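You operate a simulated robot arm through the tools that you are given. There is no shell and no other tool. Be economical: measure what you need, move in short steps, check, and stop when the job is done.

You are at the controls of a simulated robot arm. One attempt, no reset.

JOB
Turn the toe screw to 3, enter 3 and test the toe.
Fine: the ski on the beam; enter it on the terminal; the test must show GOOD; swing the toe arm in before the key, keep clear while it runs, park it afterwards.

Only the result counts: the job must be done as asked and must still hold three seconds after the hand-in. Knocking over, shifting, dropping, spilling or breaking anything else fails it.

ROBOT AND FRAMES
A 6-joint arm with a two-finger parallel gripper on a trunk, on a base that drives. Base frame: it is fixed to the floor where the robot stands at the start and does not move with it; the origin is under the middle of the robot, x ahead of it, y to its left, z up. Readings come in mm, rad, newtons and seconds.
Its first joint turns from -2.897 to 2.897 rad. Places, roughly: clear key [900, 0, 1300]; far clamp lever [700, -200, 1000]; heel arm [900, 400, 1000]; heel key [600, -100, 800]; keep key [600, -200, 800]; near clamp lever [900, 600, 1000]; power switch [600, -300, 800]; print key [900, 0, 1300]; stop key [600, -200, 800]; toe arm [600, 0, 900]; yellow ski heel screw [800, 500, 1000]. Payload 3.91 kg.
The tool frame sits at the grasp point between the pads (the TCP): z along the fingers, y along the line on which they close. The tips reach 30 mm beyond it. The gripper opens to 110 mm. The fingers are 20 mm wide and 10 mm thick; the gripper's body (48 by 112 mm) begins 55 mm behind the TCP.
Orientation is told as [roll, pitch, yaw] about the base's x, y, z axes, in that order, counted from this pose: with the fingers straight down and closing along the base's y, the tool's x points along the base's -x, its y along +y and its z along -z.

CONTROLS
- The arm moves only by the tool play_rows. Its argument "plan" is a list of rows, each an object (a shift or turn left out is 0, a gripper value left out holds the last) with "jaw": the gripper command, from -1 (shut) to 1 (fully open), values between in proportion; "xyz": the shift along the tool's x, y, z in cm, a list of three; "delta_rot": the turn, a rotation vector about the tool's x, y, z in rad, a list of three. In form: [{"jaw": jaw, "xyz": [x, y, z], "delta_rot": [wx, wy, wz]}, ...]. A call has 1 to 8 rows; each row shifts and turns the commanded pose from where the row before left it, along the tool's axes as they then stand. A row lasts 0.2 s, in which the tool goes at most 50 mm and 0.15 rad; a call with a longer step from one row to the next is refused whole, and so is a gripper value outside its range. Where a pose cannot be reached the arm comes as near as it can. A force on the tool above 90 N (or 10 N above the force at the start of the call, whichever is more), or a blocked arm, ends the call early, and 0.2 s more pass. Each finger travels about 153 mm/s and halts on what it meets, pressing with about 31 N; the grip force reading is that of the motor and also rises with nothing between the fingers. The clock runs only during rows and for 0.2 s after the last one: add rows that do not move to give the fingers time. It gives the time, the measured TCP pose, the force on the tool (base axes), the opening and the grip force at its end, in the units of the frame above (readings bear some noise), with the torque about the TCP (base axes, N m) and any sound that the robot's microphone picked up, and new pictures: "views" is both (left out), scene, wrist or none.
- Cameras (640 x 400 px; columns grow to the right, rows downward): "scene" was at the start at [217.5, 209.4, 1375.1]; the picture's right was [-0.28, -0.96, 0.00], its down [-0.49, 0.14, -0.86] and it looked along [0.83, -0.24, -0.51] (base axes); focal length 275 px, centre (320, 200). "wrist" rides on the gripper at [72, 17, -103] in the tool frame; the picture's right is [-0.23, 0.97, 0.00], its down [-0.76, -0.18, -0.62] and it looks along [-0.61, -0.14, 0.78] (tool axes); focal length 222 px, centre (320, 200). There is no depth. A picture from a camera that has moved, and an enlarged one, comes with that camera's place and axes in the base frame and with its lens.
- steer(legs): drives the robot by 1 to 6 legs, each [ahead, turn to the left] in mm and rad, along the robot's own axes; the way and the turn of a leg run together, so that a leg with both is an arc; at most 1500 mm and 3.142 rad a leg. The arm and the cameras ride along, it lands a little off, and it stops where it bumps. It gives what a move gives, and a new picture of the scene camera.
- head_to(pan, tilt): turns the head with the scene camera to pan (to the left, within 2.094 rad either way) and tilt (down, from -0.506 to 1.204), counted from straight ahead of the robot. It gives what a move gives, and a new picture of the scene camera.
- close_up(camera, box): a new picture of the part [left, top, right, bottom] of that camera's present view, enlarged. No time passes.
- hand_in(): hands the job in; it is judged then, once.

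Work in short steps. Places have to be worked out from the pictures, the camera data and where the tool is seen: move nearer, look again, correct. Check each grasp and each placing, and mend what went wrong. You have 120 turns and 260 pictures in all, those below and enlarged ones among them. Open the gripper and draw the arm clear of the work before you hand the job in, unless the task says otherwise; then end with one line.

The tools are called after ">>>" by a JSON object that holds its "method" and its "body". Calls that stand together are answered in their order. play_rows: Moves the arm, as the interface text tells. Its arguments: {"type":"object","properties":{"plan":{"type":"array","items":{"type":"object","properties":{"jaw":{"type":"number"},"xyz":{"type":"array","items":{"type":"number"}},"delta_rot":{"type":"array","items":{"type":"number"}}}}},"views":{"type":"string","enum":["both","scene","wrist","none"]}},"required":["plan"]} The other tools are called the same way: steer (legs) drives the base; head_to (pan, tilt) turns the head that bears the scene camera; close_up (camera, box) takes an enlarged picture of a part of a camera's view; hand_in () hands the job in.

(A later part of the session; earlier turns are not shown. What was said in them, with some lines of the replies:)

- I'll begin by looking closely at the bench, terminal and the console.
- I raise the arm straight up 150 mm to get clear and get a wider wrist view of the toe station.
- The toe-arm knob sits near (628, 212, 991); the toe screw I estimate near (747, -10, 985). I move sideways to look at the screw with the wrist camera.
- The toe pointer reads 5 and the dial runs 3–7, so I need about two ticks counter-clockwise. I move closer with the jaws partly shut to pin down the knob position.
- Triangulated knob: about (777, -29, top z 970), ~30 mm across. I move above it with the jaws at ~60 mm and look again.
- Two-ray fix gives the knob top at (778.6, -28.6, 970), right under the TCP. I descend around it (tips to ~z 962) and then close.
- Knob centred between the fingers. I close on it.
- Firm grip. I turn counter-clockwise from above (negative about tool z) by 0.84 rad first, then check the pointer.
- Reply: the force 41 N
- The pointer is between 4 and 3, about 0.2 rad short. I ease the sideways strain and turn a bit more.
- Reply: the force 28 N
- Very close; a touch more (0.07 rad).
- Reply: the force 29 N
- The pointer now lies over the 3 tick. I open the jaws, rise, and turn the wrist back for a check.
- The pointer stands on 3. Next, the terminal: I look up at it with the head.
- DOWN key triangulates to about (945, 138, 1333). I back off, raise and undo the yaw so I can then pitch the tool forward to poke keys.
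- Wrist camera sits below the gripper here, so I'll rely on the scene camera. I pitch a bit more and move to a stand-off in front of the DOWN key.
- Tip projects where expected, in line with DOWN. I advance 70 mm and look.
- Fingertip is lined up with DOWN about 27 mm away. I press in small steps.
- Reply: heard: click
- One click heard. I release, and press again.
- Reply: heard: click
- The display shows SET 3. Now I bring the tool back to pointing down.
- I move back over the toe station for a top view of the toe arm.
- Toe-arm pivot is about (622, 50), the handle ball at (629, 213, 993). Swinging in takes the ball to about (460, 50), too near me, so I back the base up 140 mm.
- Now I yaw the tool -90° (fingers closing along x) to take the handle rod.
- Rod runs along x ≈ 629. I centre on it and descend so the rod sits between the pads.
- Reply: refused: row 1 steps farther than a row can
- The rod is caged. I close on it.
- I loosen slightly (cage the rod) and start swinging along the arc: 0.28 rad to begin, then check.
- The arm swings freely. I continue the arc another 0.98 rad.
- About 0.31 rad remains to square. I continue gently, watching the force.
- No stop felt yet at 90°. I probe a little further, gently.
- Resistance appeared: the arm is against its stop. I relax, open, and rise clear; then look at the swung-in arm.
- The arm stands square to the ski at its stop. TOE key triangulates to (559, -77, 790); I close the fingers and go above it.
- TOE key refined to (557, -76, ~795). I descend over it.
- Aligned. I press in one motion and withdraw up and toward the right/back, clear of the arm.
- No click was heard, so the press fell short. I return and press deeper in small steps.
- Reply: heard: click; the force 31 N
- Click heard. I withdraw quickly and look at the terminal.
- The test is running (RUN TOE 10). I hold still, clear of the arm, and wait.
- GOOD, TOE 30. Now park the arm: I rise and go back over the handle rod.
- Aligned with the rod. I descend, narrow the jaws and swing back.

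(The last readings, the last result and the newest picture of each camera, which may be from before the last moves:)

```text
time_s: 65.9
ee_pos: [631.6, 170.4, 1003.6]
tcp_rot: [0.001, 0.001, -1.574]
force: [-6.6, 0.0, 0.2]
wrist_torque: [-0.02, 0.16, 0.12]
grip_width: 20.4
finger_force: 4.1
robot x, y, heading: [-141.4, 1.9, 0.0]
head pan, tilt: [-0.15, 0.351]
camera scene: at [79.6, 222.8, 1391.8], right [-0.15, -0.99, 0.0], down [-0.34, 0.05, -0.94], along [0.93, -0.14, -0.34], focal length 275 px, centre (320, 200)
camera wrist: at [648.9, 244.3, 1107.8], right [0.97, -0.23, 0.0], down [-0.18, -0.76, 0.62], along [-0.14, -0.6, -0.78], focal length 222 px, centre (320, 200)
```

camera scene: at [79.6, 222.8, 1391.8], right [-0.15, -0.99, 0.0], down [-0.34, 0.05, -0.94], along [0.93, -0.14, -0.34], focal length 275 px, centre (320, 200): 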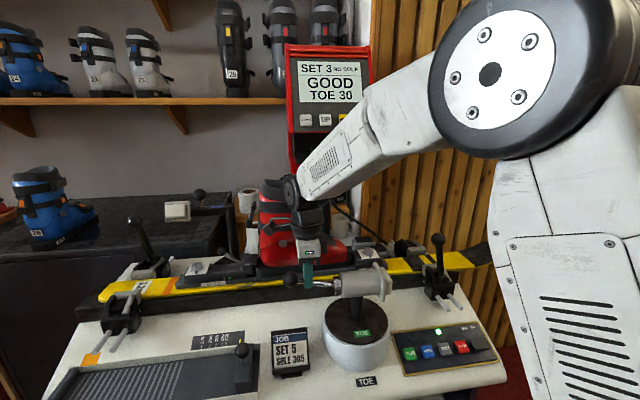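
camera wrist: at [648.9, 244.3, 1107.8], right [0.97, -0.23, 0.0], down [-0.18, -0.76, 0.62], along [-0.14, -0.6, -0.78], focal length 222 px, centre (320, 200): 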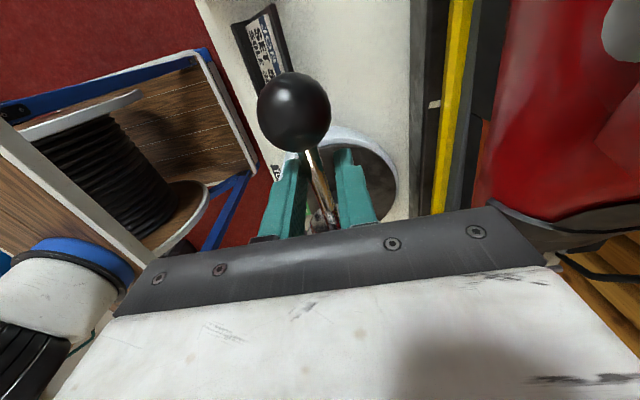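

The arm rests against its park stop. I relax, open, rise clear and check everything.

>>> {"method": "play_rows", "body": {"plan": [{"xyz": [0, -0.35, 0]}, {"jaw": -0.2}, {}, {"xyz": [0, 0, -5]}, {"xyz": [0, 0, -5]}, {"xyz": [0, 0, -5]}, {"xyz": [0, 0, -5]}, {"xyz": [0, -4.5, 0]}], "views": "none"}}

>>> {"method": "play_rows", "body": {"plan": [{"jaw": 0.5, "xyz": [0, -4.5, 0]}, {"xyz": [0, -3, 0]}, {}]}}

>>> {"method": "close_up", "body": {"camera": "scene", "box": [260, 220, 460, 360]}}

>>> {"method": "close_up", "body": {"camera": "scene", "box": [260, 30, 400, 140]}}

```text
time_s: 67.7
ee_pos: [583.1, 171.5, 1206.9]
tcp_rot: [-0.002, 0.0, -1.572]
force: [0.4, 0.0, 0.2]
wrist_torque: [-0.03, 0.05, -0.02]
grip_width: 44.0
finger_force: 0.0
robot x, y, heading: [-142.9, 2.2, 0.003]
head pan, tilt: [-0.15, 0.351]
```

```text
time_s: 68.5
ee_pos: [508.4, 170.1, 1207.4]
tcp_rot: [0.0, 0.002, -1.574]
force: [0.3, 0.0, 0.7]
wrist_torque: [0.01, 0.0, -0.01]
grip_width: 82.5
finger_force: 0.1
robot x, y, heading: [-142.0, -3.0, -0.003]
head pan, tilt: [-0.15, 0.351]
camera scene: at [80.1, 222.8, 1391.7], right [-0.15, -0.99, 0.0], down [-0.34, 0.05, -0.94], along [0.93, -0.14, -0.34], focal length 275 px, centre (320, 200)
camera wrist: at [525.8, 244.7, 1309.9], right [0.97, -0.23, 0.0], down [-0.18, -0.76, 0.62], along [-0.14, -0.6, -0.78], focal length 222 px, centre (320, 200)
```

scene: 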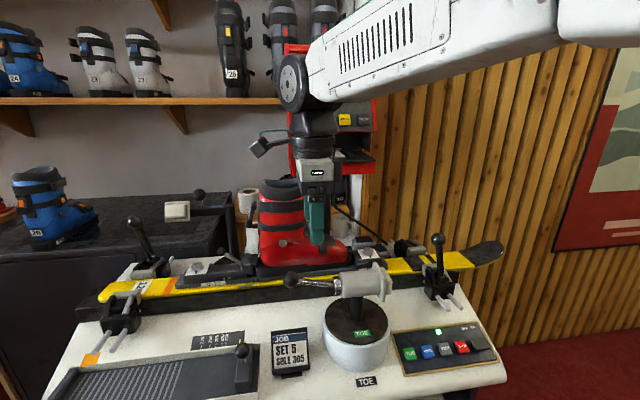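
wrist: 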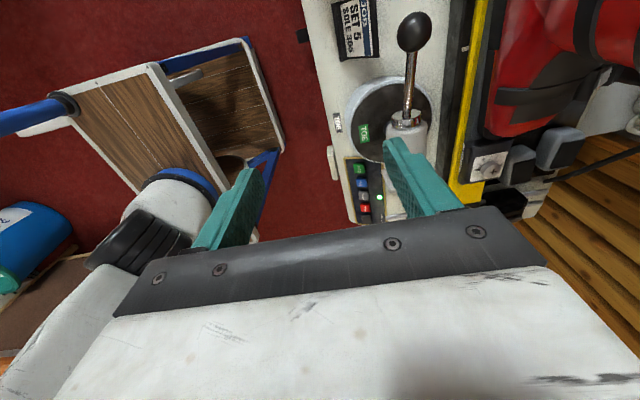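

```text
2.86 times, centred on (360, 290) of scene
camera zoom: at [80.1, 222.8, 1391.7], right [-0.15, -0.99, 0.0], down [-0.34, 0.05, -0.94], along [0.93, -0.14, -0.34], focal length 785 px, centre (206, -57)
```

zoom: 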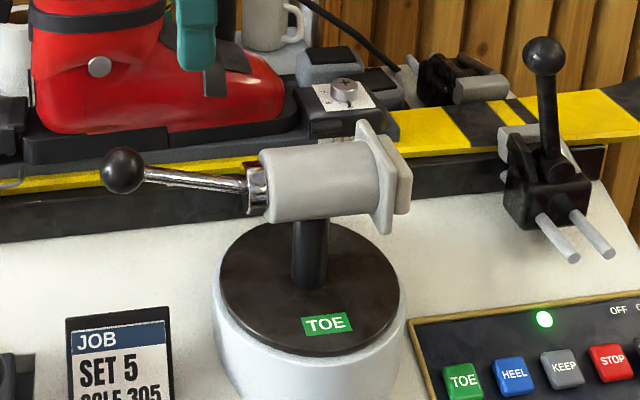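

```text
3.64 times, centred on (330, 85) of scene
camera zoom: at [80.1, 222.8, 1391.7], right [-0.15, -0.99, 0.0], down [-0.34, 0.05, -0.94], along [0.93, -0.14, -0.34], focal length 999 px, centre (284, 618)
```

zoom: 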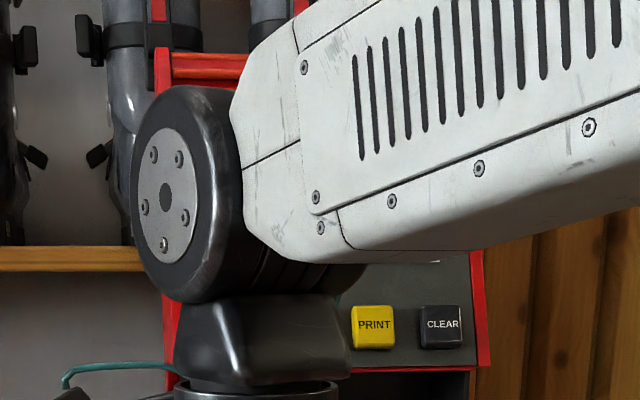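

The arm is parked as at the start. One last look at the display and dial with my arm out of the way.

>>> {"method": "play_rows", "body": {"plan": [{"xyz": [-5, 0, 0]}, {"xyz": [-5, 0, 0]}, {"xyz": [-5, 0, 0]}, {"xyz": [-5, 0, 0]}, {"jaw": 1}, {}], "views": "scene"}}

>>> {"method": "close_up", "body": {"camera": "scene", "box": [280, 30, 400, 120]}}

>>> {"method": "close_up", "body": {"camera": "scene", "box": [350, 230, 410, 280]}}

```text
time_s: 69.9
ee_pos: [508.7, -33.0, 1203.6]
tcp_rot: [0.0, 0.001, -1.573]
force: [0.0, 0.2, 0.1]
wrist_torque: [-0.01, 0.0, -0.02]
grip_width: 109.9
finger_force: 0.1
robot x, y, heading: [-141.9, 1.2, -0.001]
head pan, tilt: [-0.15, 0.351]
camera scene: at [79.9, 222.7, 1391.8], right [-0.15, -0.99, 0.0], down [-0.34, 0.05, -0.94], along [0.93, -0.14, -0.34], focal length 275 px, centre (320, 200)
```

scene: 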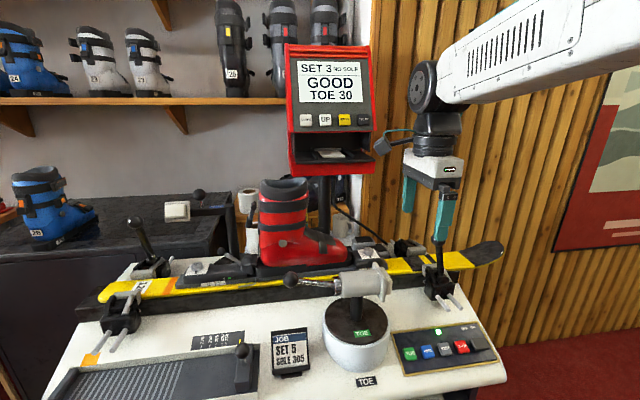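

```text
4.44 times, centred on (340, 75) of scene
camera zoom: at [79.9, 222.7, 1391.8], right [-0.15, -0.99, 0.0], down [-0.34, 0.05, -0.94], along [0.93, -0.14, -0.34], focal length 1220 px, centre (231, 756)
```

zoom: 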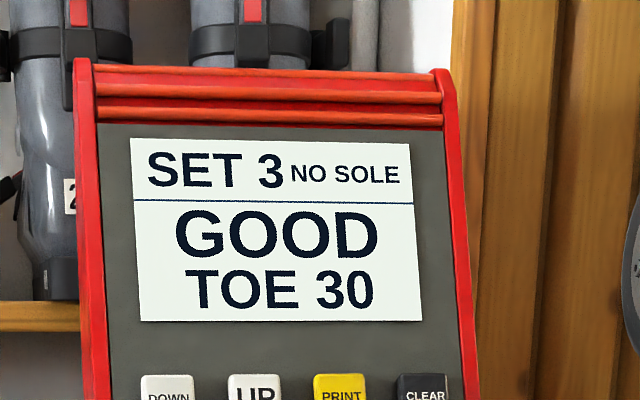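

```text
8.00 times, centred on (380, 255) of scene
camera zoom: at [79.9, 222.7, 1391.8], right [-0.15, -0.99, 0.0], down [-0.34, 0.05, -0.94], along [0.93, -0.14, -0.34], focal length 2197 px, centre (-160, -240)
```

zoom: 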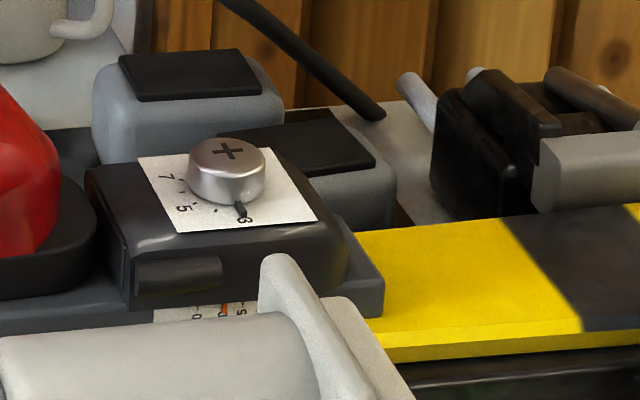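

The dial is at 3, the terminal shows SET 3 / GOOD TOE 30, the toe arm is parked and the gripper is open and clear. I hand in.

>>> {"method": "hand_in", "body": {}}

```text
The job is handed in.
```

The toe screw is on 3, 3 is entered on the terminal, the toe test shows GOOD (TOE 30), and the toe arm is parked again.
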